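You operate a simulated robot arm through the tools that you are given. There is no shell and no other tool.

The job below is to be done with a simulated robot arm. You get a single attempt, and the scene is never put back.

Task
Park sensors 07, 08 and 09 and raise them fully.
Fine: the levers stay up.

It is judged by the outcome, as a careful person would: the job done as asked, and still so three seconds after it is handed in. It fails if anything else is knocked over, pushed out of place, dropped, spilled or broken.

Robot
A 6-joint arm with a two-finger gripper, fixed in place. Base frame: the origin is on the floor under the middle of its stand, x ahead of it, y to its left, z up. Readings come in m, rad, newtons and seconds.
It reaches about 1.637 m from its shoulder. Its first joint turns from -2.897 to 2.897 rad. Payload 3.43 kg.
The tool frame sits at the grasp point between the pads (the TCP): z along the fingers, y along the line on which they close. The tips reach 0.02 m beyond it. The gripper opens to 0.19 m; its body begins 0.248 m behind the TCP.
Orientation is told as [roll, pitch, yaw] about the base's x, y, z axes, in that order, counted from this pose: with the fingers straight down and closing along the base's y, the tool's x points along the base's -x, its y along +y and its z along -z.

Tools
- The arm moves only by the tool jog_arm. Its argument "deltas" is a list of rows, each an object (a shift or turn left out is 0, a gripper value left out holds the last) with "translation": the shift along the tool's x, y, z in m, a list of three; "rotation": the turn, a rotation vector about the tool's x, y, z in rad, a list of three. In form: [{"translation": [dx, dy, dz], "rotation": [wx, wy, wz]}, ...]. A call has 1 to 20 rows; each row shifts and turns the commanded pose from where the row before left it, along the tool's axes as they then stand. "hand" is the gripper command, from -1 (shut) to 1 (fully open), values between in proportion, set as the call begins (left out, the last holds). A row lasts 0.2 s, in which the tool goes at most 0.05 m and 0.15 rad; a call with a longer step from one row to the next is refused whole, and so is a gripper value outside its range. Where a pose cannot be reached the arm comes as near as it can. A force on the tool above 50 N (or 10 N above the force at the start of the call, whichever is more), or a blocked arm, ends the call early, and 0.2 s more pass. Each finger travels about 0.045 m/s and halts on what it meets, pressing with about 23 N; the grip force reading is that of the motor and also rises with nothing between the fingers. The clock runs only during rows and for 0.2 s after the last one: add rows that do not move to give the fingers time. The reply holds the time, the measured pose of the TCP, the force on the tool along the base axes, the opening and the grip force, in the units named above and with some noise, with the torque about the TCP (base axes, N m) and any sound that the robot's microphone picked up.
- Cameras (640 x 400 px; columns grow to the right, rows downward): "scene" is fixed at [0.2289, 0.6577, 1.636]; the picture's right is [-0.61, -0.79, 0.00], its down [-0.42, 0.33, -0.84] and it looks along [0.67, -0.51, -0.54] (base axes); focal length 325 px, centre (320, 200). "wrist" rides on the gripper at [0.07, -0.008, -0.288] in the tool frame; the picture's right is [0.12, 0.99, 0.00], its down [-0.96, 0.12, -0.25] and it looks along [-0.25, 0.03, 0.97] (tool axes); focal length 261 px, centre (320, 200).
- get_image(camera): a new picture of that camera. It takes no simulated time.
- lift_body(by): slides the trunk up (or, below 0, down) by that many m; the arm rides with it, the base frame stays. It gives what a move gives, with no picture.
- point_at(camera, pixels): there is no depth. For up to 12 entries [column, row, z] of the newest picture of that camera ("zoom" is the newest enlarged one), the place [x, y] in the base frame at which the ray of that pixel passes the height z, good to about 0.002 m, but the place of the scene camera against the robot may be out by one fixed shift of up to 0.025 m in any direction. It takes no simulated time.
- close_up(camera, box): a new picture of the part [left, top, right, bottom] of that camera's present view, enlarged. It takes no simulated time.
- hand_in(): hands the job in; it is judged then, once.

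Open the gripper and draw the arm clear of the work before you hand the job in, unless the task says otherwise.

The tools are called as name(argument=value, ...) on one line, values as JSON. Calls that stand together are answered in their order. jog_arm: Moves the arm, as the interface text tells. Its arguments: {"type":"object","properties":{"deltas":{"type":"array"},"hand":{"type":"number"}},"required":["deltas"]} The other tools are called the same way: lift_body (by) moves the trunk up or down; get_image (camera) takes a picture; point_at (camera, pixels) gives the place at which the rays of pixels pass given heights; close_up (camera, box) takes an enlarged picture of a part of a camera's view; hand_in () hands the job in.

At the start:

```text
clock: 0.0
tcp_pos: [0.588, -0.0093, 1.3098]
tool_rot: [0.002, 0.0, 0.0]
ft_force: [0.5, 0.1, -0.3]
moment: [0.01, -0.03, -0.01]
width: 0.19
gripper_force: 0.0
trunk travel left (down, up): [-0.175, 0.065]
```

scene: 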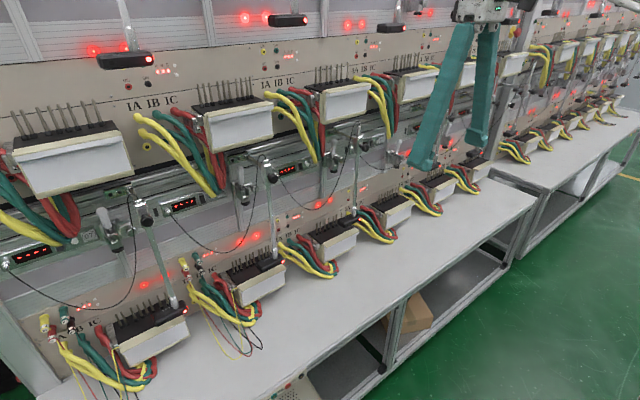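
wrist: 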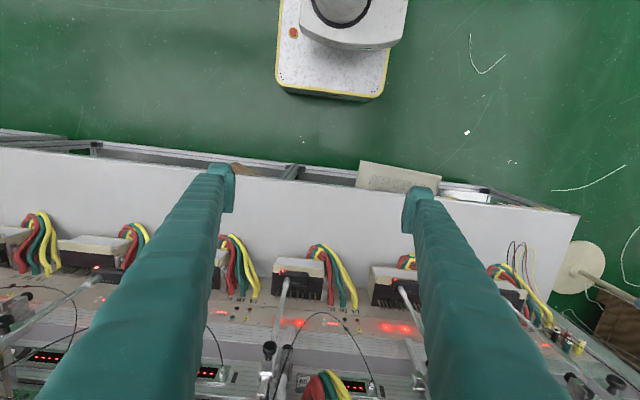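

I start by looking closely at the bench from both cameras to find sensors 07, 08, 09 and their levers and labels.

get_image(camera="scene")

close_up(camera="scene", box=[0, 180, 320, 380])

close_up(camera="scene", box=[180, 100, 500, 300])

close_up(camera="wrist", box=[200, 220, 640, 400])

close_up(camera="wrist", box=[0, 180, 320, 400])

```text
taken
```

scene: 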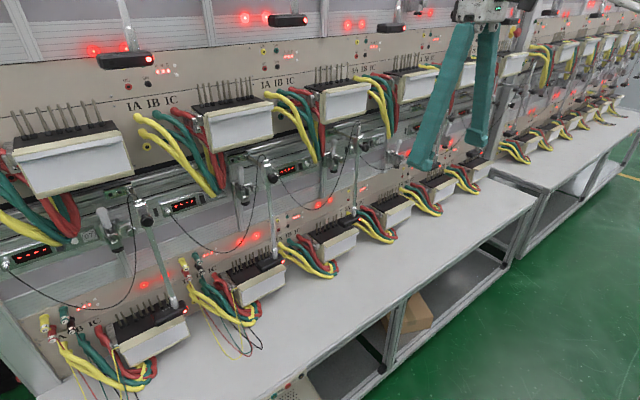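

```text
2.00 times, centred on (160, 280) of scene
```

zoom: 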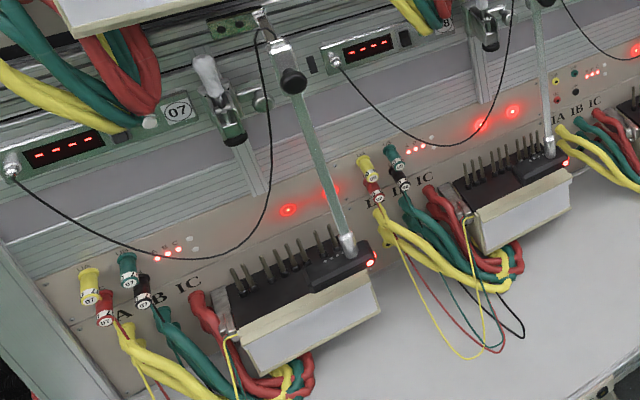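

```text
2.00 times, centred on (340, 200) of scene
```

zoom: 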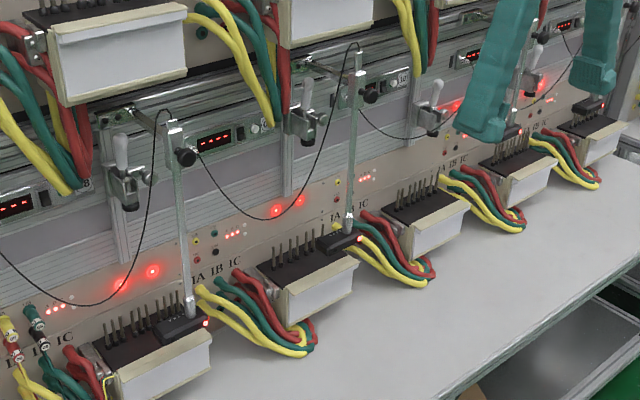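

```text
1.45 times, centred on (420, 310) of wrist
```

zoom: 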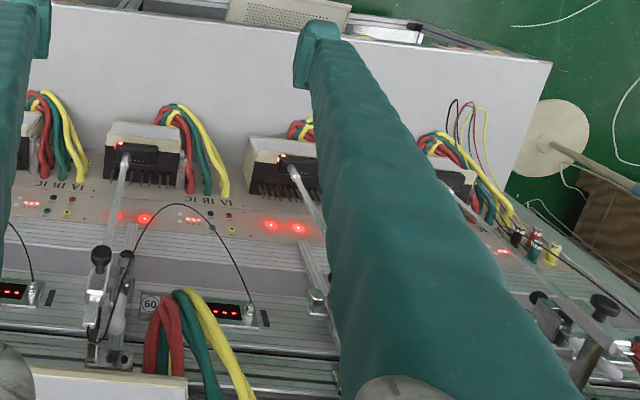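

```text
1.82 times, centred on (160, 290) of wrist
```

zoom: 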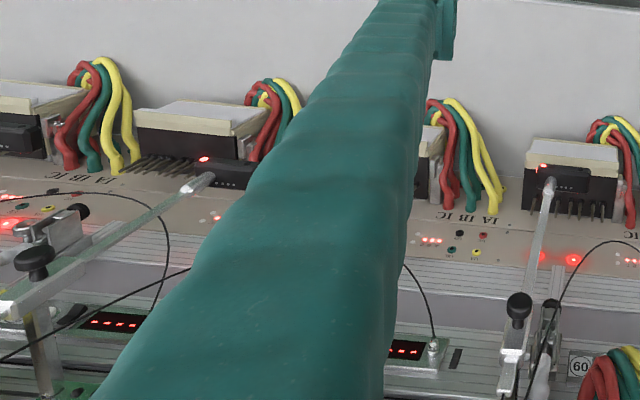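

The sensors hang on rods beside toggle levers; I zoom in further to understand the mechanism and read the labels.

close_up(camera="scene", box=[70, 170, 230, 270])

close_up(camera="scene", box=[80, 250, 240, 350])

close_up(camera="scene", box=[200, 130, 360, 230])

close_up(camera="scene", box=[300, 100, 460, 200])

close_up(camera="scene", box=[60, 0, 220, 100])

close_up(camera="scene", box=[220, 0, 440, 120])

close_up(camera="scene", box=[480, 60, 640, 160])

close_up(camera="wrist", box=[240, 310, 400, 400])

```text
4.00 times, centred on (150, 220) of scene
```

zoom: 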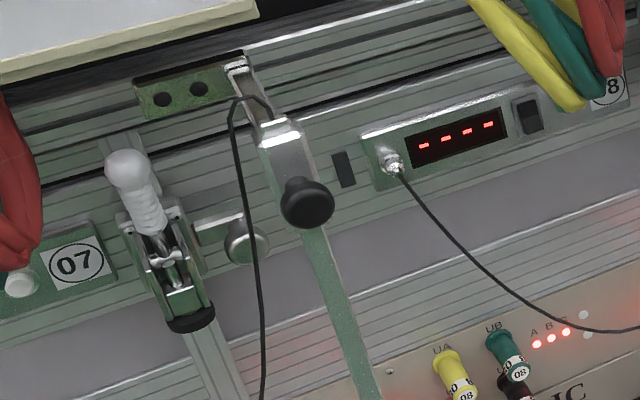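

```text
4.00 times, centred on (160, 300) of scene
```

zoom: 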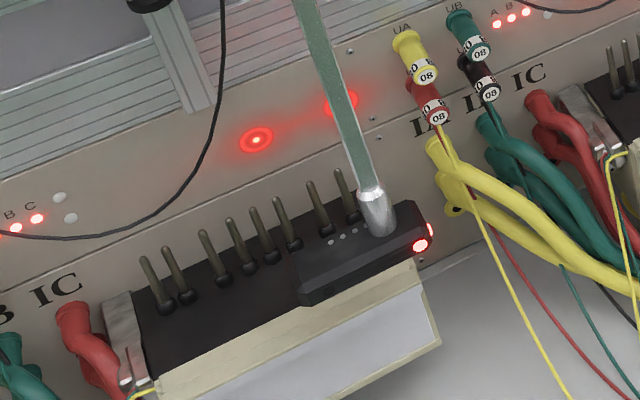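

```text
4.00 times, centred on (280, 180) of scene
```

zoom: 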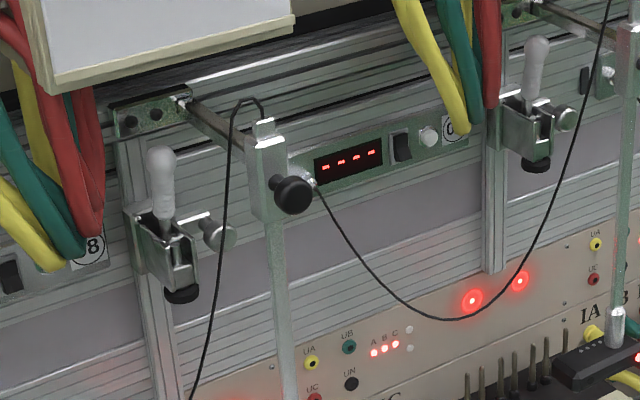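

```text
4.00 times, centred on (380, 150) of scene
```

zoom: 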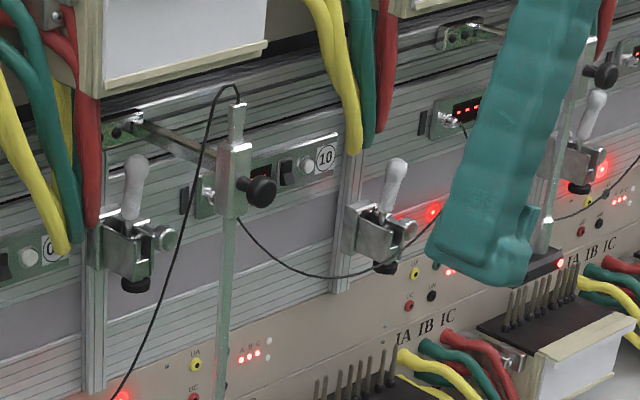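

```text
4.00 times, centred on (140, 50) of scene
```

zoom: 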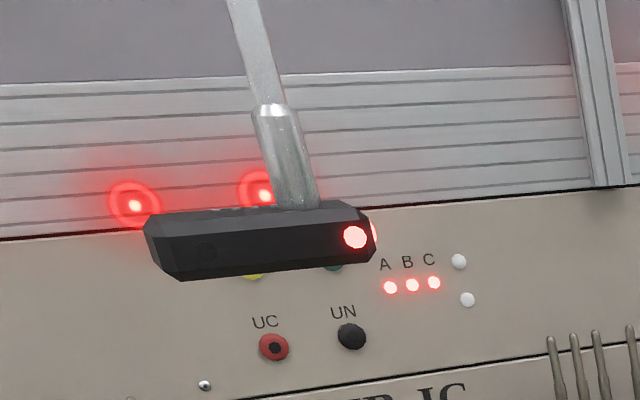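

```text
2.91 times, centred on (330, 60) of scene
```

zoom: 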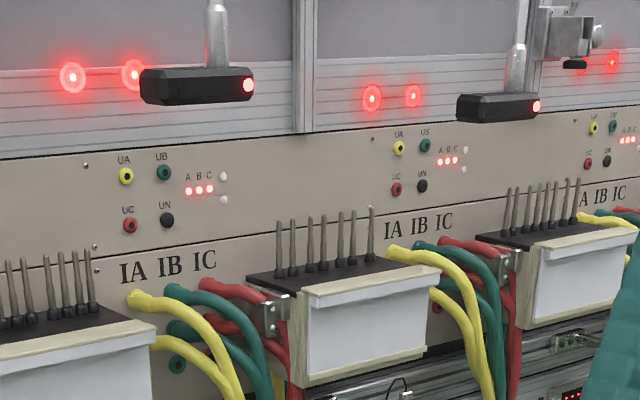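

```text
4.00 times, centred on (560, 110) of scene
```

zoom: 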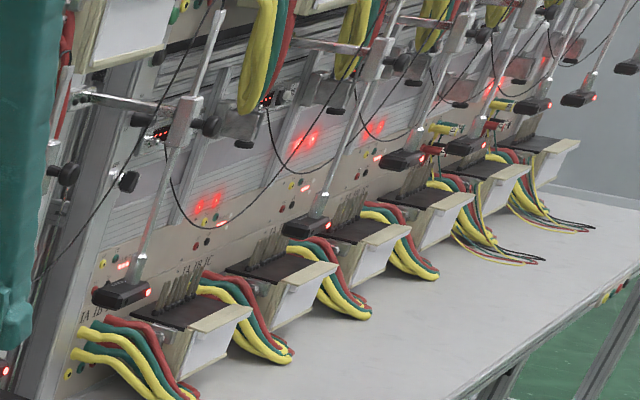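

```text
4.00 times, centred on (320, 355) of wrist
```

zoom: 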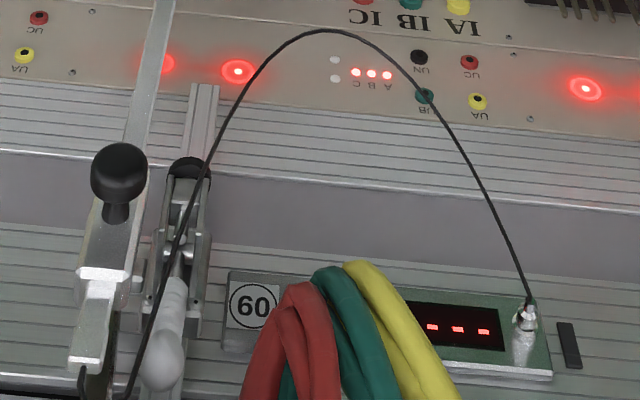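

Sensor heads (black bars with red LED) sit low on the meters: 07 at about (165,310), 08 at (262,268), 09 at (348,222), each on a vertical rod through a block with a black knob. I tilt the gripper in place toward the panel to get a frontal view of the mechanism.

jog_arm(deltas=[{"translation": [0, 0, 0], "rotation": [0, -0.14, 0]}, {"rotation": [0, -0.14, 0]}, {"rotation": [0, -0.14, 0]}, {"rotation": [0, -0.14, 0]}, {"rotation": [0, -0.14, 0]}])

```text
clock: 1.2
tcp_pos: [0.5892, -0.0092, 1.3093]
tool_rot: [0.001, -0.701, 0.0]
ft_force: [1.5, 0.5, -0.8]
moment: [0.01, 0.16, 0.04]
width: 0.1898
gripper_force: 0.0
trunk travel left (down, up): [-0.175, 0.065]
```

The tilt worked cleanly (pitch -0.70). I look from here.

get_image(camera="wrist")

get_image(camera="scene")

```text
taken
```

wrist: 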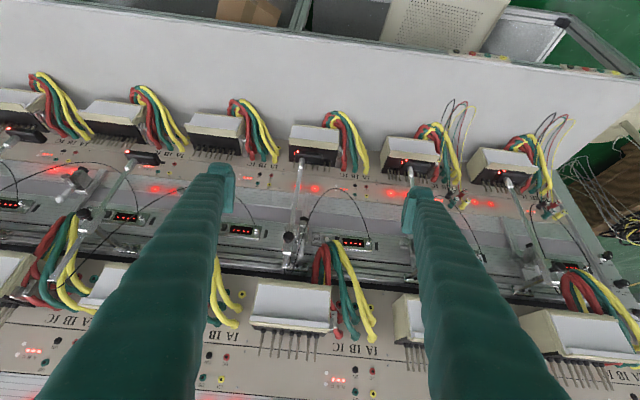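

```text
taken
```

scene: 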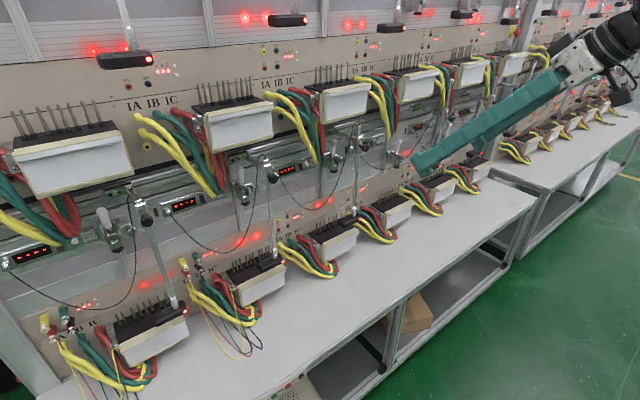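

Wrist view now shows the stations upside down; sensors at (510,180), (405,170), (300,155) and neighbours at (140,155), (15,130). I zoom in on them for comparison.

close_up(camera="wrist", box=[0, 80, 240, 230])

close_up(camera="wrist", box=[230, 120, 420, 280])

close_up(camera="wrist", box=[400, 120, 640, 300])

close_up(camera="scene", box=[320, 90, 520, 215])

```text
2.67 times, centred on (120, 155) of wrist
```

zoom: 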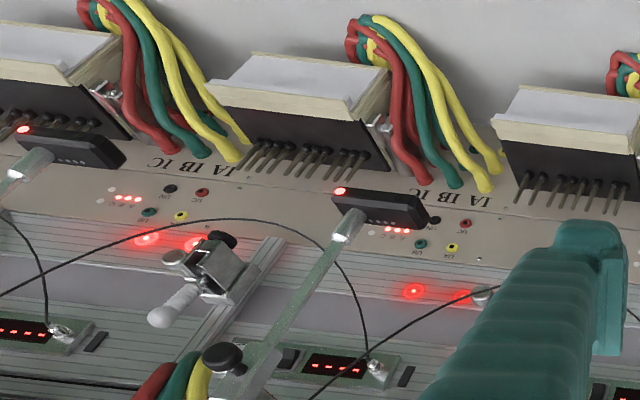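

```text
2.50 times, centred on (325, 200) of wrist
```

zoom: 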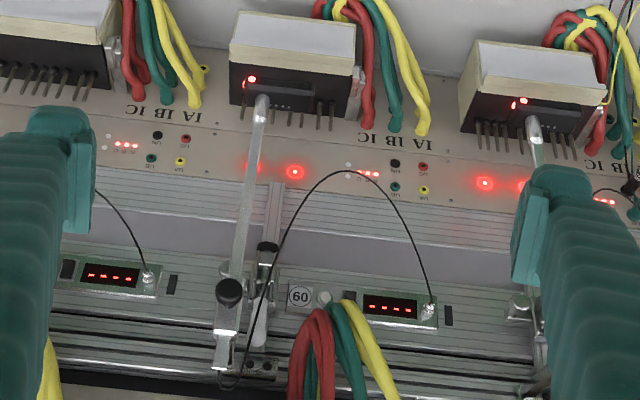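

```text
2.22 times, centred on (520, 210) of wrist
```

zoom: 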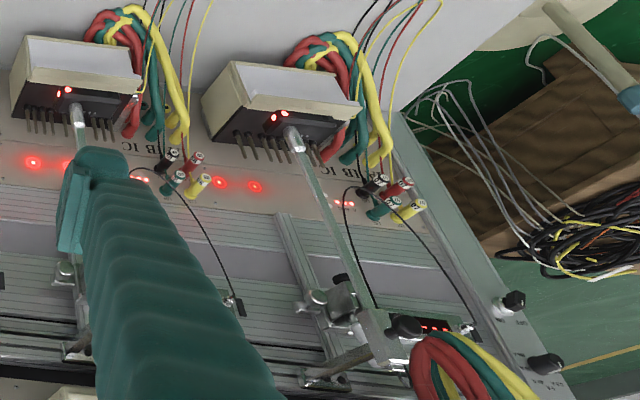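

```text
3.20 times, centred on (420, 152) of scene
```

zoom: 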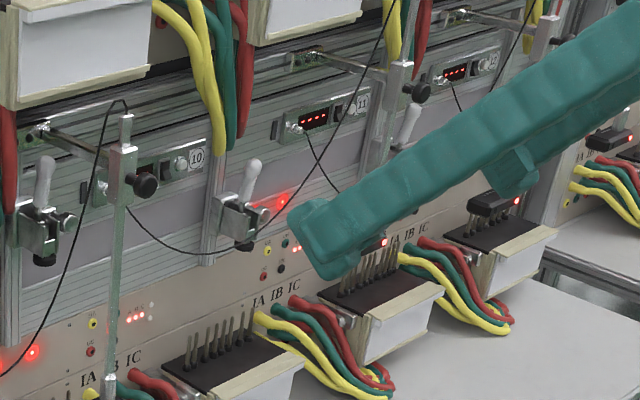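

Neighbour sensors 10, 11, 12 look swung off their meters and raised, i.e. parked. I slide sideways (-y) to get an unobstructed look at how those parked ones sit.

jog_arm(deltas=[{"translation": [0, -0.045, 0], "rotation": [0, -0.06, 0]}, {"translation": [0, -0.045, 0], "rotation": [0, -0.06, 0]}, {"translation": [0, -0.045, 0], "rotation": [0, -0.06, 0]}, {"translation": [0, -0.045, 0], "rotation": [0, -0.06, 0]}, {"translation": [0, -0.045, 0], "rotation": [0, -0.06, 0]}, {"translation": [0, -0.045, 0]}, {"translation": [0, -0.045, 0]}, {"translation": [0, -0.045, 0]}])

get_image(camera="wrist")

close_up(camera="wrist", box=[230, 80, 430, 280])

close_up(camera="wrist", box=[0, 80, 230, 280])

close_up(camera="scene", box=[320, 90, 520, 215])

```text
clock: 2.5
tcp_pos: [0.6297, 0.0187, 1.3273]
tool_rot: [-0.044, -1.017, 0.5]
ft_force: [-0.5, 1.2, 1.0]
moment: [-0.09, 0.0, -0.18]
width: 0.1902
gripper_force: 0.1
trunk travel left (down, up): [-0.175, 0.065]
stopped in row 6: the arm was blocked; the commanded pose is now the measured one
```

```text
taken
```

wrist: 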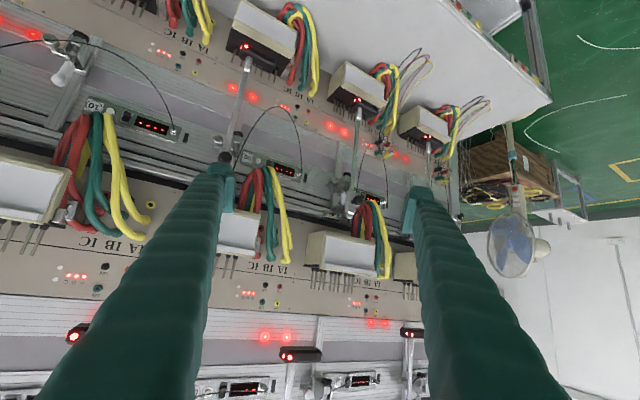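

```text
2.00 times, centred on (330, 180) of wrist
```

zoom: 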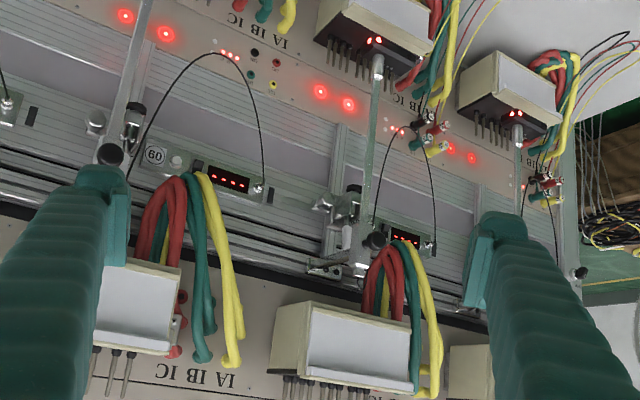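

```text
2.00 times, centred on (115, 180) of wrist
```

zoom: 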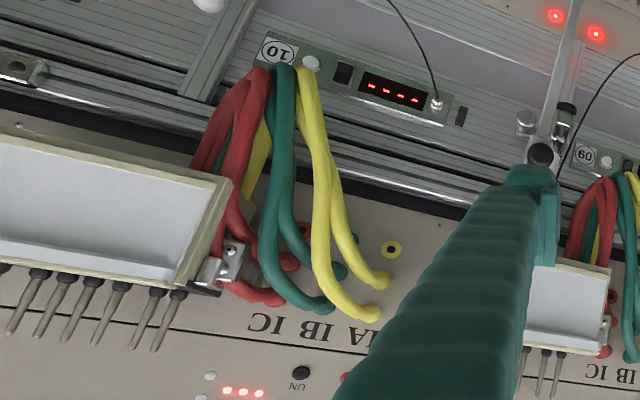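

```text
3.20 times, centred on (420, 152) of scene
```

zoom: 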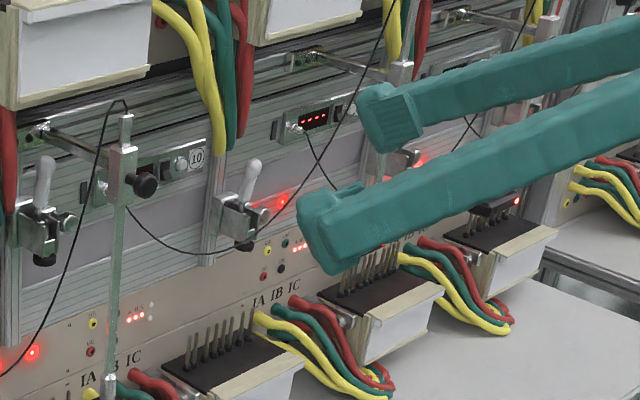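

The move was blocked by the arm's own fold (no contact force, pose yawed to 0.5), so I undo the tilt and yaw with a gentler posture and swing toward -y at the same radius. From comparing cables: display 10's cable runs to the rod with block near scene (447,120), so parked sensors sit further toward -y on the rail.

jog_arm(deltas=[{"rotation": [0, 0.1, 0]}, {"rotation": [0, 0.1, 0]}, {"rotation": [0, 0.1, 0]}, {"translation": [0, -0.03, 0], "rotation": [0.07, 0, 0.075]}, {"translation": [0, -0.03, 0], "rotation": [0.07, 0, 0.075]}, {"translation": [0, -0.03, 0], "rotation": [0.07, 0, 0.075]}, {"translation": [0, -0.03, 0], "rotation": [0.07, 0, 0.075]}, {"translation": [0, -0.03, 0], "rotation": [0.07, 0, 0.075]}, {"translation": [0, -0.03, 0], "rotation": [0.07, 0, 0.075]}, {"translation": [0, -0.03, 0], "rotation": [0.07, 0, 0.075]}, {"translation": [0, -0.03, 0], "rotation": [0.07, 0, 0.075]}])

get_image(camera="wrist")

get_image(camera="scene")

```text
clock: 4.9
tcp_pos: [0.6528, -0.219, 1.3327]
tool_rot: [-0.054, -0.738, -0.334]
ft_force: [1.0, -0.8, -0.5]
moment: [-0.02, 0.02, -0.01]
width: 0.1897
gripper_force: 0.1
trunk travel left (down, up): [-0.175, 0.065]
```

```text
taken
```

wrist: 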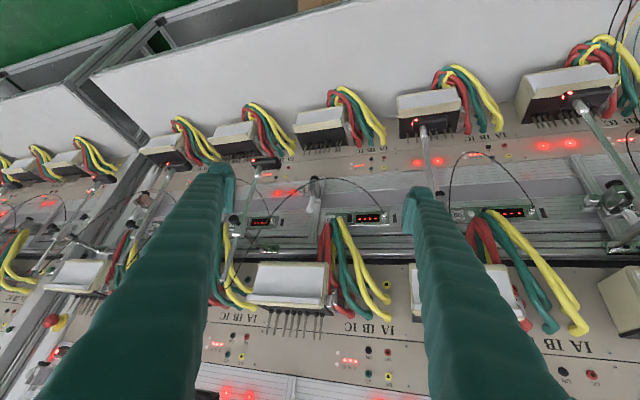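

```text
taken
```

scene: 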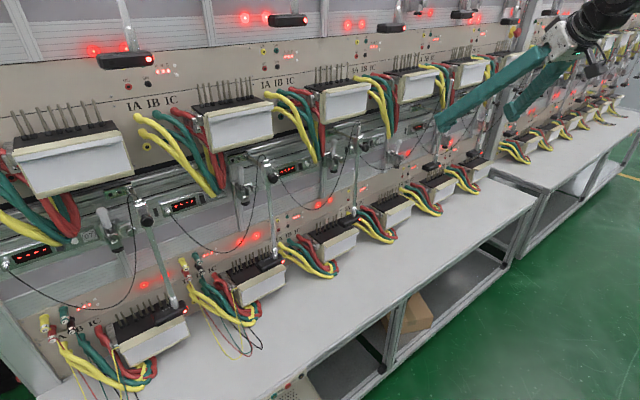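

Now displays 10 (367,218) and 11 (265,220) and the parked rod (245,195) are visible; I enlarge them.

close_up(camera="wrist", box=[215, 130, 415, 255])

close_up(camera="wrist", box=[400, 70, 640, 250])

close_up(camera="scene", box=[380, 80, 500, 180])

close_up(camera="wrist", box=[0, 110, 210, 260])

```text
3.20 times, centred on (315, 192) of wrist
```

zoom: 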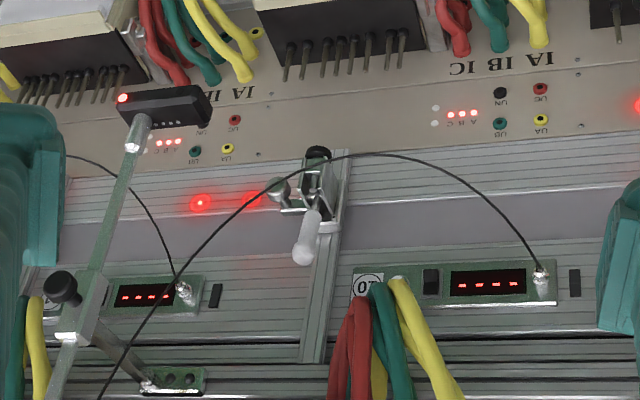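

```text
2.22 times, centred on (520, 160) of wrist
```

zoom: 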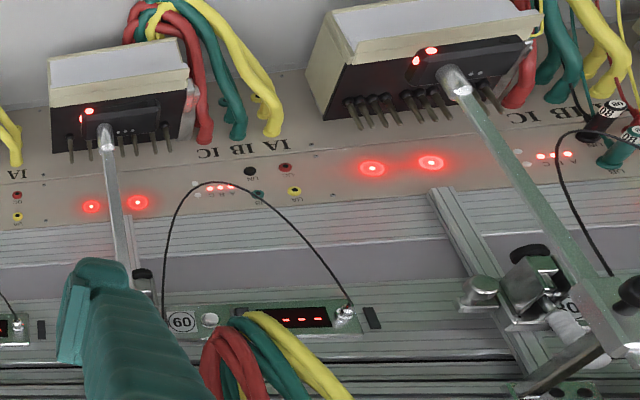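

```text
4.00 times, centred on (440, 130) of scene
```

zoom: 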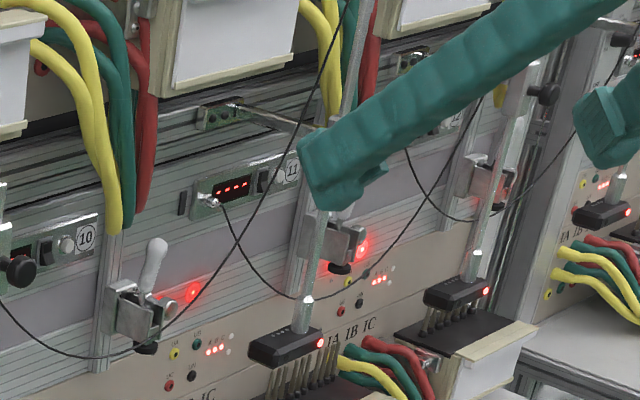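

```text
2.67 times, centred on (105, 185) of wrist
```

zoom: 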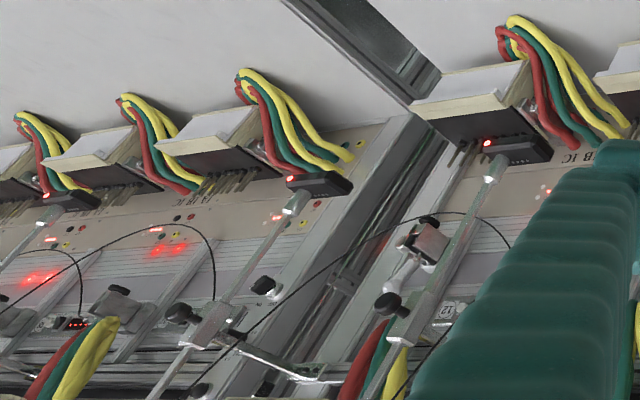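

I now fetch ray positions at two heights for key features (plate 10, block 10, sensor 10 LED, socket 10, lever 10, sensor 09 LED).

point_at(camera="wrist", pixels=[[271.25, 247.6, 1.25], [271.25, 247.6, 1.2], [240, 228, 1.25], [240, 228, 1.2], [253.4, 160.1, 1.05], [253.4, 160.1, 0.95], [383.75, 215.4, 1.15], [383.75, 215.4, 1.1], [309.7, 209.2, 1.2], [309.7, 209.2, 1.1], [416.5, 120.4, 0.95], [416.5, 120.4, 0.85]])

point_at(camera="wrist", pixels=[[531.25, 211.75, 1.15], [531.25, 211.75, 1.1], [570.4, 92.5, 0.95], [570.4, 92.5, 0.85], [258.1, 166.4, 1.05], [258.1, 166.4, 0.95], [628, 245.5, 1.25], [628, 245.5, 1.2]])

point_at(camera="scene", pixels=[[417, 108, 1.25], [417, 108, 1.2], [333.75, 132.5, 1.25], [333.75, 132.5, 1.2], [237.5, 158.75, 1.25], [237.5, 158.75, 1.2], [117.5, 191, 1.25], [117.5, 191, 1.2], [358.75, 142.5, 1.25], [358.75, 142.5, 1.2], [448, 116, 1.25], [448, 116, 1.2]])

```text
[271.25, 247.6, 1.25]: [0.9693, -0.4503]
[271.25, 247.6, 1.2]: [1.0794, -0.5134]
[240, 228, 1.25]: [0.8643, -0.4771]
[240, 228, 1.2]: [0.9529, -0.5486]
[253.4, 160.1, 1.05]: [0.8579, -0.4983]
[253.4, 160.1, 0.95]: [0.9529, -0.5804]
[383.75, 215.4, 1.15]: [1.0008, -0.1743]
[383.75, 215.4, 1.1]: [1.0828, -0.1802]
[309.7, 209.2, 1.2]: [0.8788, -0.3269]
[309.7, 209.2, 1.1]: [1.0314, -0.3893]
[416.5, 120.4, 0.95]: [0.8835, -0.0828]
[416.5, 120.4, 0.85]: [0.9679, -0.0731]
```

```text
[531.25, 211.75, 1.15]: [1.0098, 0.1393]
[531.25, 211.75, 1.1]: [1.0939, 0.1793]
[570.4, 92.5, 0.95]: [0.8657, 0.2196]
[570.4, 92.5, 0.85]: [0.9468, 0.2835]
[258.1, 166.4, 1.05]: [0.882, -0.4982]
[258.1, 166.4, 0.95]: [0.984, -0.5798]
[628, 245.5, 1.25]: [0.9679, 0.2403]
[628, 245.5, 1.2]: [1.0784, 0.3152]
```

```text
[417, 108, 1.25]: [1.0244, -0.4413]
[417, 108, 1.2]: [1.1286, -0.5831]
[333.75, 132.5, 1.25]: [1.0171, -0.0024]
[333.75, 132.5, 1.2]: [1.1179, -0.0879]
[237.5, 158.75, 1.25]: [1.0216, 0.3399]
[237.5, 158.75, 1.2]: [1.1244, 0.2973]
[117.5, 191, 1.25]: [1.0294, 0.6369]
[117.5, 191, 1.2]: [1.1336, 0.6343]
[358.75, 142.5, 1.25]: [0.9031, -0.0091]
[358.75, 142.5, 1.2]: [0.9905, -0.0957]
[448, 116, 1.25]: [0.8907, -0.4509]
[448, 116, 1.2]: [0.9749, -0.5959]
```

Rays agree that parked sensor 10 sits about 0.14 m further toward -y relative to its station than 09, and somewhat higher. I check 11/12 parked positions and the finger geometry.

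close_up(camera="scene", box=[420, 30, 600, 140])

close_up(camera="wrist", box=[100, 130, 260, 250])

close_up(camera="scene", box=[460, 80, 640, 192])

```text
3.56 times, centred on (510, 85) of scene
```

zoom: 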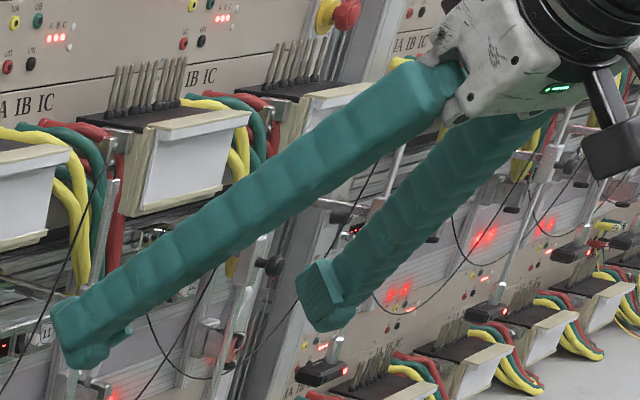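

```text
3.33 times, centred on (180, 190) of wrist
```

zoom: 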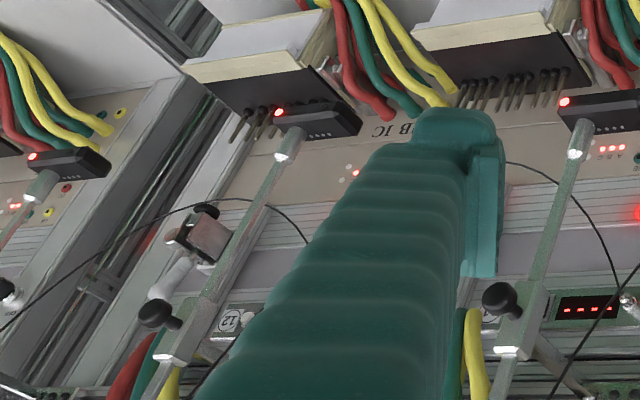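

```text
3.56 times, centred on (550, 136) of scene
```

zoom: 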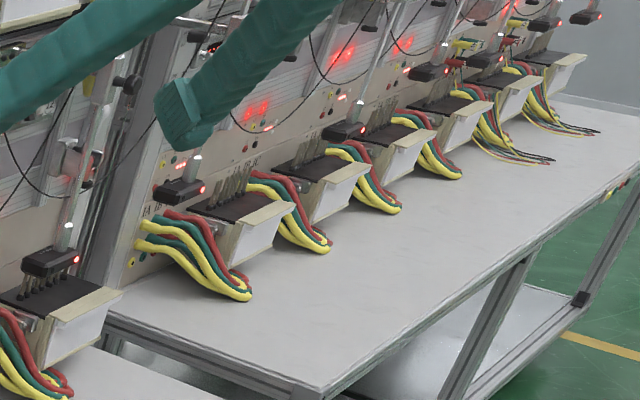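

Sensors 10, 11, 12 are consistently parked in the gaps between meters, on a plate slid along the rail. I move to a viewing/pre-grasp pose facing rod 09 (around y = -0.07), staying well in front of the bench.

jog_arm(deltas=[{"translation": [0.0115, 0.0448, -0.0104], "rotation": [-0.075, -0.0045, -0.0824]}, {"translation": [0.0082, 0.0486, -0.0074], "rotation": [-0.075, -0.0045, -0.0824]}, {"translation": [0.0041, 0.0496, -0.0037], "rotation": [-0.075, -0.0045, -0.0824]}, {"translation": [0.0173, 0, 0.0451], "rotation": [-0.054, 0, 0]}, {"translation": [0.0173, 0, 0.0451]}, {"translation": [0.0173, 0, 0.0451]}, {"translation": [0.0173, 0, 0.0451]}])

get_image(camera="wrist")

get_image(camera="scene")

```text
clock: 6.5
tcp_pos: [0.7347, -0.0736, 1.1429]
tool_rot: [0.001, -0.739, 0.004]
ft_force: [0.1, -0.9, 0.6]
moment: [0.0, -0.08, -0.02]
width: 0.19
gripper_force: 0.1
trunk travel left (down, up): [-0.175, 0.065]
```

```text
taken
```

wrist: 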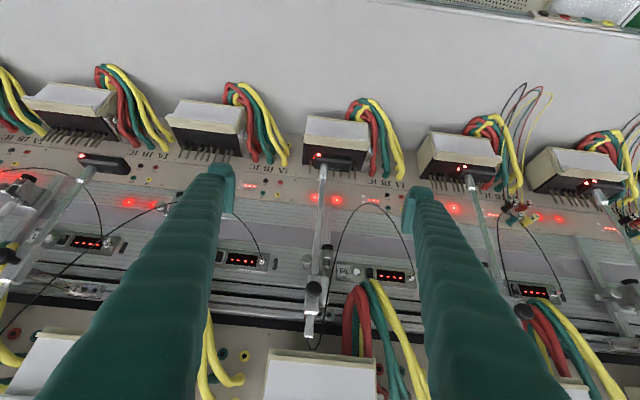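

```text
taken
```

scene: 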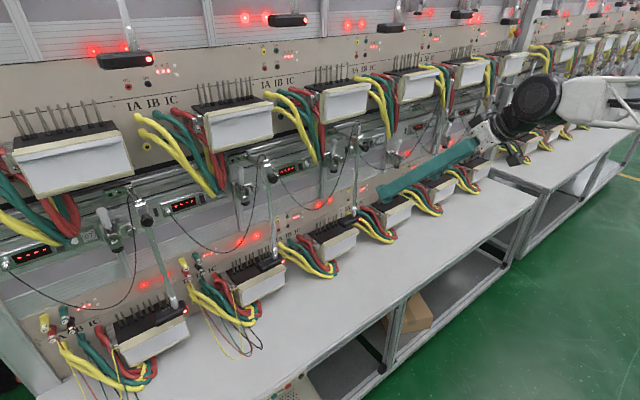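

Rod 09 is now right between the fingers in the wrist view (rod column ~320, block ~(312,285)). I zoom in on it and on parked sensor 10 at (100,165).

close_up(camera="wrist", box=[230, 100, 420, 350])

close_up(camera="wrist", box=[270, 220, 370, 350])

close_up(camera="wrist", box=[0, 120, 220, 320])

close_up(camera="wrist", box=[270, 110, 390, 200])

```text
1.60 times, centred on (325, 225) of wrist
```

zoom: 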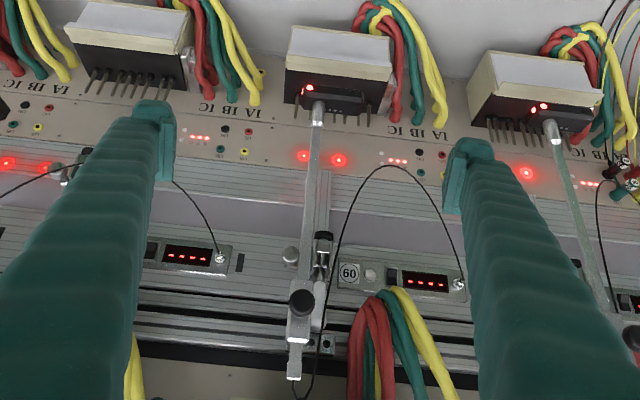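

```text
3.08 times, centred on (320, 285) of wrist
```

zoom: 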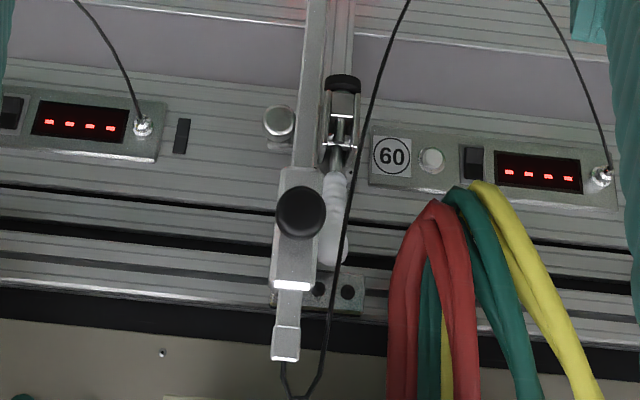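

```text
2.00 times, centred on (110, 220) of wrist
```

zoom: 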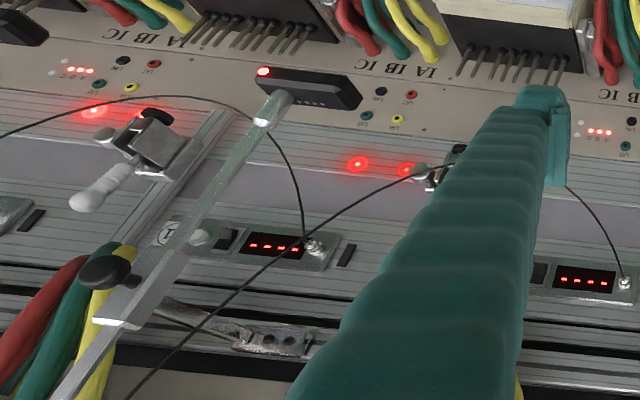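

```text
4.44 times, centred on (330, 155) of wrist
```

zoom: 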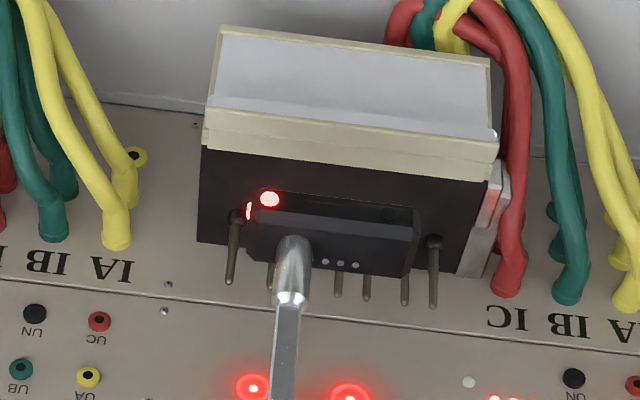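

Clear view: rod 09 passes in front of its toggle clamp; plate with holes at zoom (330,290). I check in the scene view how high rod 10 (parked) goes relative to the upper meters.

close_up(camera="scene", box=[380, 20, 500, 180])

close_up(camera="scene", box=[300, 60, 420, 160])

close_up(camera="scene", box=[370, 100, 500, 200])

```text
2.50 times, centred on (440, 100) of scene
```

zoom: 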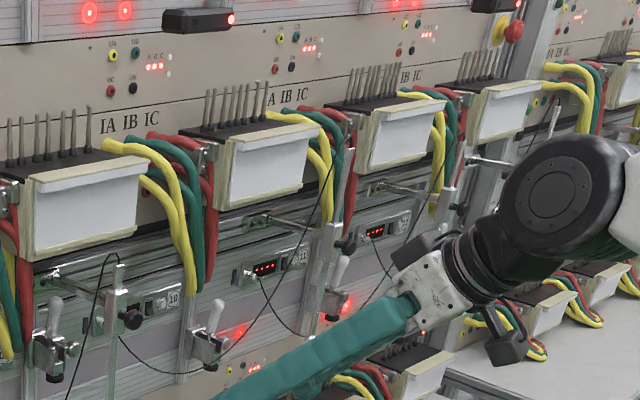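

```text
4.00 times, centred on (360, 110) of scene
```

zoom: 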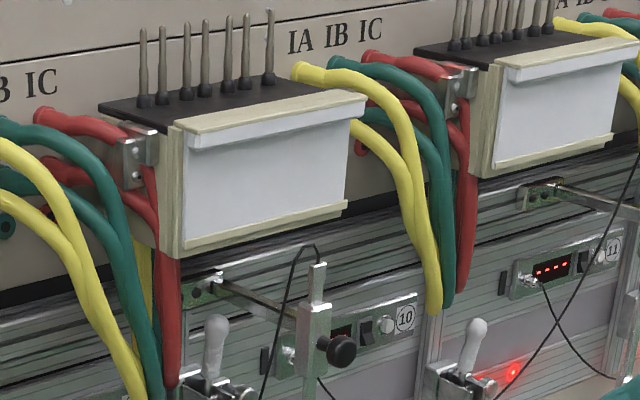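

```text
4.00 times, centred on (435, 150) of scene
```

zoom: 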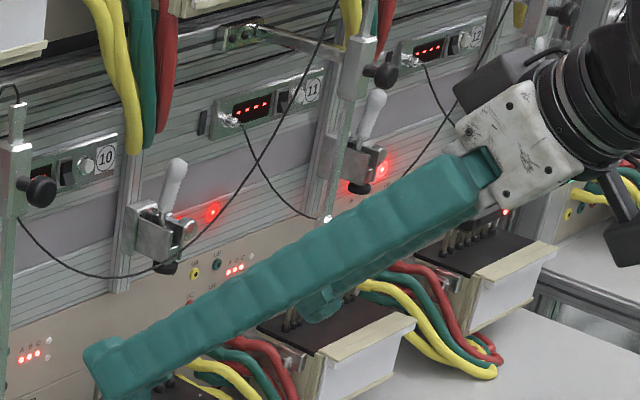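

I get rays for sensor 09's LED, ferrule top, rod near block and plate in the current view to triangulate the rod.

point_at(camera="wrist", pixels=[[318.7, 154.5, 0.95], [318.7, 154.5, 0.85], [323.2, 177.5, 1.0], [323.2, 177.5, 0.9], [313.5, 275, 1.2], [313.5, 275, 1.1], [323, 314, 1.25], [323, 314, 1.15], [313.5, 288, 1.25], [313.5, 288, 1.15], [308.5, 330, 1.3], [308.5, 330, 1.2]])

point_at(camera="wrist", pixels=[[84.7, 155.5, 1.05], [84.7, 155.5, 0.95], [90, 173, 1.05], [90, 173, 0.95], [129.5, 292, 1.25], [129.5, 292, 1.15], [50, 270, 1.25], [50, 270, 1.15], [411, 281, 1.15], [411, 281, 1.1], [261, 261.5, 1.15], [261, 261.5, 1.1]])

```text
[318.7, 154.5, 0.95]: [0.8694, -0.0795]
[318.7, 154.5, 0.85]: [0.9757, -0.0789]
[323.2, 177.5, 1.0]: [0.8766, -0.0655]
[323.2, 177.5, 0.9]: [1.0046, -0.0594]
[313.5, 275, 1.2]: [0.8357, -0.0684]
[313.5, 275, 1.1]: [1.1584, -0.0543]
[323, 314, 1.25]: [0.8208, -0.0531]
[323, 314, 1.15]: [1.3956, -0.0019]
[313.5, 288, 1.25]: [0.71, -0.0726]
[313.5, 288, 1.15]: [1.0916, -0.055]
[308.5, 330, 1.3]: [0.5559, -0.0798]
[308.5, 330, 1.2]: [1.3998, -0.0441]
```

```text
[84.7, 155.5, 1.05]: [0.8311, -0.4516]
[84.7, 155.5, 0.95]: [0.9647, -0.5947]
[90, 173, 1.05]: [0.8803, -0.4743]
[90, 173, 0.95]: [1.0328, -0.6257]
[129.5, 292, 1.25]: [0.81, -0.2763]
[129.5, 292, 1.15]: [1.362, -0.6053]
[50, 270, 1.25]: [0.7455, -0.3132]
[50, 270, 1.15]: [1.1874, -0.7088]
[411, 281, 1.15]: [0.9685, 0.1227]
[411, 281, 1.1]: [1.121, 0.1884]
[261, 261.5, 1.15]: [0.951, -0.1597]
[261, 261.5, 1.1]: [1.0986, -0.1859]
```

Rod 09 triangulates to about x 0.95, y -0.064, free between z 0.945 (ferrule) and 1.165 (block bottom). I move to a pre-grasp in front of it, tilting further toward horizontal and narrowing the fingers to ~0.075 m.

jog_arm(deltas=[{"translation": [0.0097, 0.002, 0.0299], "rotation": [0, -0.132, 0]}, {"translation": [0.0135, 0.002, 0.0284], "rotation": [0, -0.132, 0]}, {"translation": [0.0171, 0.002, 0.0263], "rotation": [0, -0.132, 0]}, {"translation": [0.0204, 0.002, 0.0239], "rotation": [0, -0.132, 0]}, {"translation": [0.0234, 0.002, 0.021], "rotation": [0, -0.132, 0]}, {}, {}], hand=-0.2)

get_image(camera="wrist")

get_image(camera="scene")

close_up(camera="scene", box=[300, 120, 460, 240])

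```text
clock: 8.3
tcp_pos: [0.796, -0.0216, 1.0226]
tool_rot: [-0.198, -1.299, 0.321]
ft_force: [0.7, -0.3, -1.1]
moment: [0.02, 0.01, -0.04]
width: 0.076
gripper_force: 0.1
out of reach, approached as far as the arm can: row 3, 5
trunk travel left (down, up): [-0.175, 0.065]
stopped in row 7: the arm was blocked; the commanded pose is now the measured one
```

```text
taken
```

wrist: 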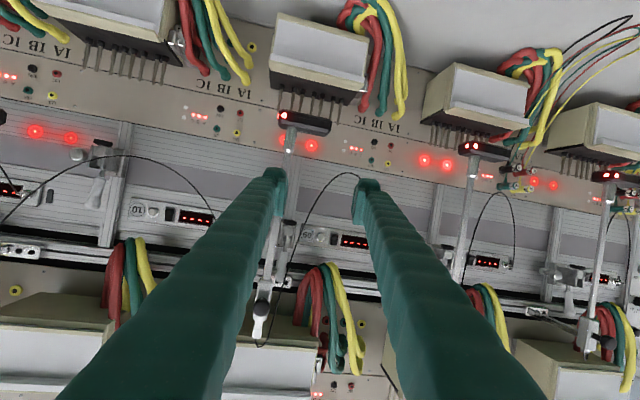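

```text
taken
```

scene: 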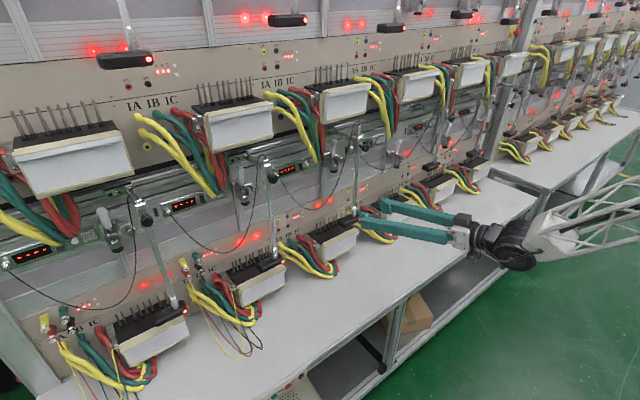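

```text
3.33 times, centred on (380, 180) of scene
```

zoom: 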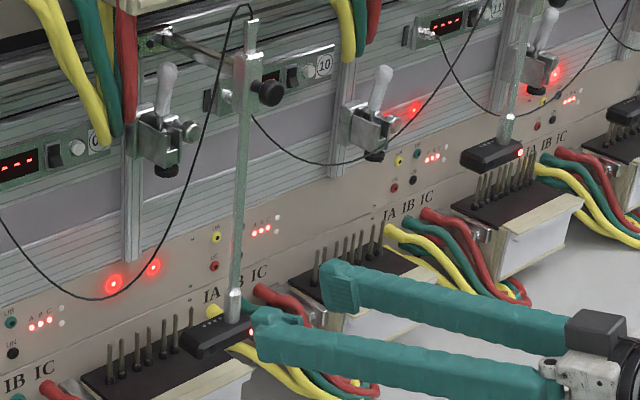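

The wrist/elbow folds too tightly for a near-horizontal gripper this close in (yaw and roll crept in; no contact, force ~1 N). I back up by rising and restoring a straight orientation with less tilt (pitch -1.0), then will lower the trunk to give the arm more room.

jog_arm(deltas=[{"translation": [-0.0433, -0.0024, -0.0118]}, {"translation": [-0.0415, -0.0015, -0.016], "rotation": [0.0326, 0.1023, 0.0338]}, {"translation": [-0.04, -0.001, -0.02], "rotation": [0.0326, 0.1023, 0.0338]}, {"translation": [-0.0379, 0, -0.0243], "rotation": [0.0326, 0.1023, 0.0338]}, {}])

```text
clock: 9.7
tcp_pos: [0.8013, 0.0432, 1.2086]
tool_rot: [0.264, -1.131, -0.119]
ft_force: [-0.2, -0.3, 0.1]
moment: [0.02, 0.0, 0.0]
width: 0.0761
gripper_force: 0.0
out of reach, approached as far as the arm can: row 3, 4
trunk travel left (down, up): [-0.175, 0.065]
stopped in row 5: the arm was blocked; the commanded pose is now the measured one
```

Still limited; I check the arm configuration and surroundings in the pictures.

get_image(camera="scene")

get_image(camera="wrist")

close_up(camera="scene", box=[340, 60, 640, 260])

```text
taken
```

scene: 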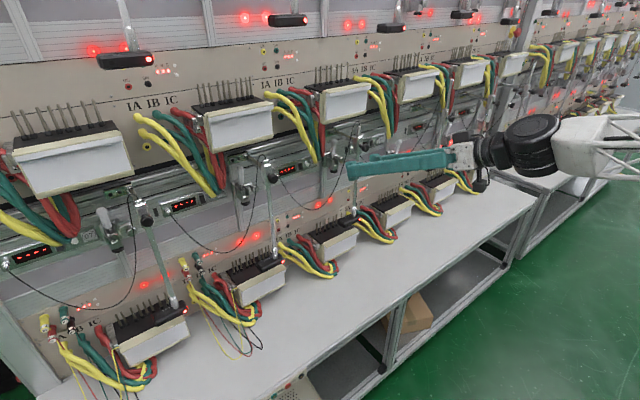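

```text
taken
```

wrist: 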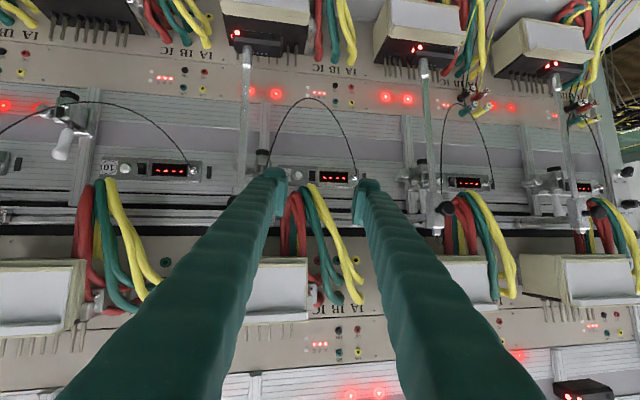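

```text
2.00 times, centred on (490, 160) of scene
```

zoom: 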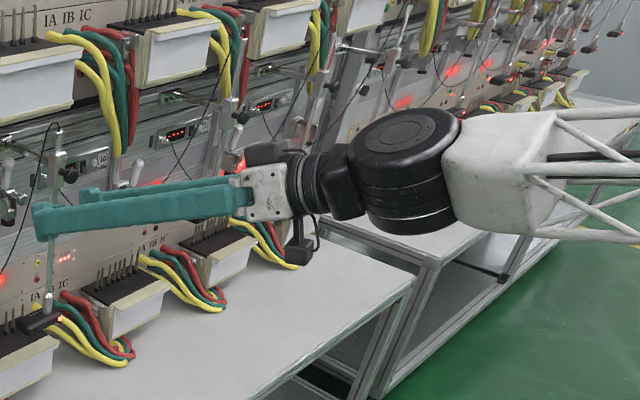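

The gripper is nearly in line with the folded forearm. I rise about 0.13 m while straightening to pitch -0.9, then lower the trunk so the arm has room to present the gripper more horizontally.

jog_arm(deltas=[{"translation": [-0.0407, 0.005, -0.0185], "rotation": [0.0538, 0.079, -0.0107]}, {"translation": [-0.0395, 0.003, -0.0215], "rotation": [0.0538, 0.079, -0.0107]}, {"translation": [-0.037, 0.001, -0.0255], "rotation": [0.0538, 0.079, -0.0107]}, {}])

```text
clock: 10.7
tcp_pos: [0.8003, 0.0419, 1.3404]
tool_rot: [-0.001, -0.9, 0.0]
ft_force: [-0.5, -0.6, 0.2]
moment: [0.0, 0.02, 0.05]
width: 0.0758
gripper_force: 0.0
trunk travel left (down, up): [-0.175, 0.065]
```

Orientation is now clean (roll 0, pitch -0.9, yaw 0) at (0.80, 0.042, 1.34). I lower the trunk fully by 0.175, which only moves the tool straight down in free space.

lift_body(by=-0.17)

get_image(camera="scene")

get_image(camera="wrist")

```text
clock: 12.6
tcp_pos: [0.7986, 0.0426, 1.1699]
tool_rot: [0.0, -0.899, 0.0]
ft_force: [-0.5, 0.4, 1.0]
moment: [-0.01, -0.01, -0.02]
width: 0.0757
gripper_force: 0.1
trunk travel left (down, up): [-0.005, 0.235]
```

```text
taken
```

scene: 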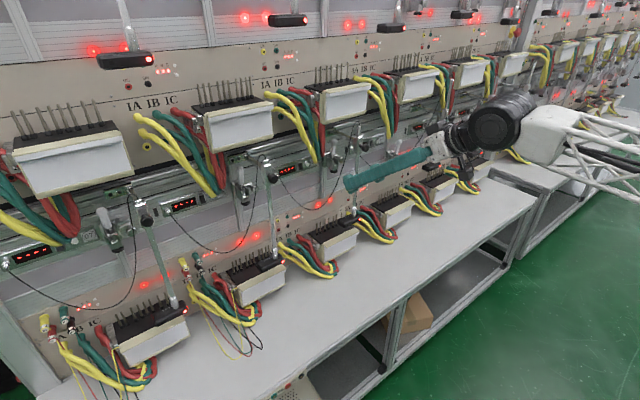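

```text
taken
```

wrist: 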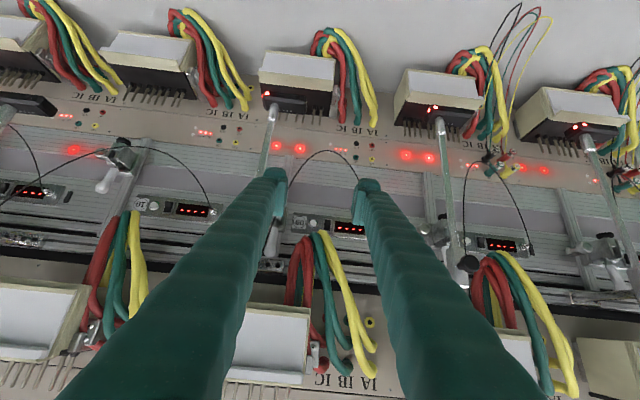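

Trunk is down with the tool still free. I shift to y = -0.064 in front of rod 09 and descend toward z ≈ 1.02 with a bit more tilt.

jog_arm(deltas=[{"translation": [0, -0.036, 0]}, {"translation": [0, -0.036, 0]}, {"translation": [0, -0.035, 0]}, {"translation": [0.0216, 0, 0.0331], "rotation": [0, -0.05, 0]}, {"translation": [0.0226, 0, 0.0321], "rotation": [0, -0.05, 0]}, {"translation": [0.0236, 0, 0.0315], "rotation": [0, -0.05, 0]}, {"translation": [0.0246, 0, 0.0305], "rotation": [0, -0.05, 0]}])

get_image(camera="wrist")

close_up(camera="scene", box=[300, 120, 460, 240])

```text
clock: 14.2
tcp_pos: [0.8505, -0.0676, 1.0229]
tool_rot: [-0.002, -1.1, 0.0]
ft_force: [0.1, 0.7, 0.9]
moment: [0.01, 0.03, -0.03]
width: 0.0762
gripper_force: 0.1
trunk travel left (down, up): [-0.005, 0.235]
```

```text
taken
```

wrist: 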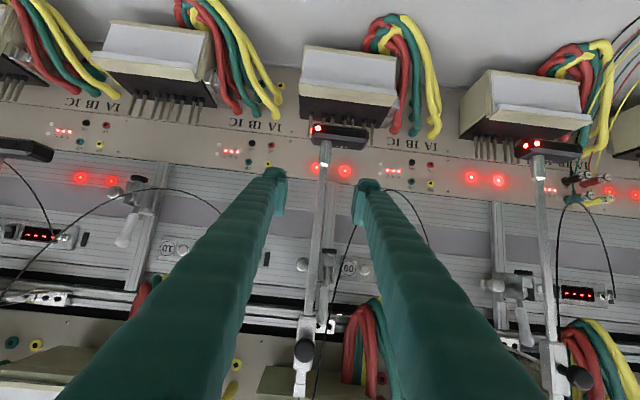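

```text
3.33 times, centred on (380, 180) of scene
```

zoom: 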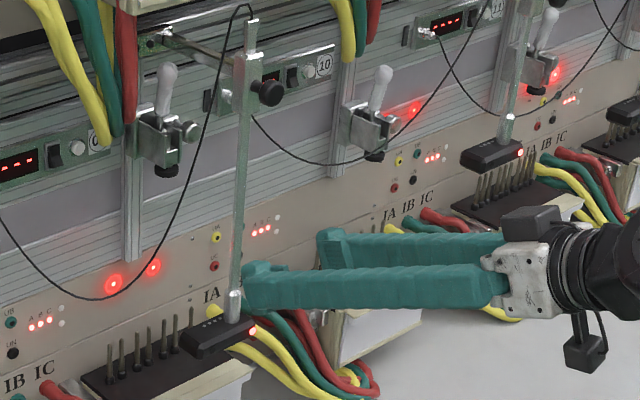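

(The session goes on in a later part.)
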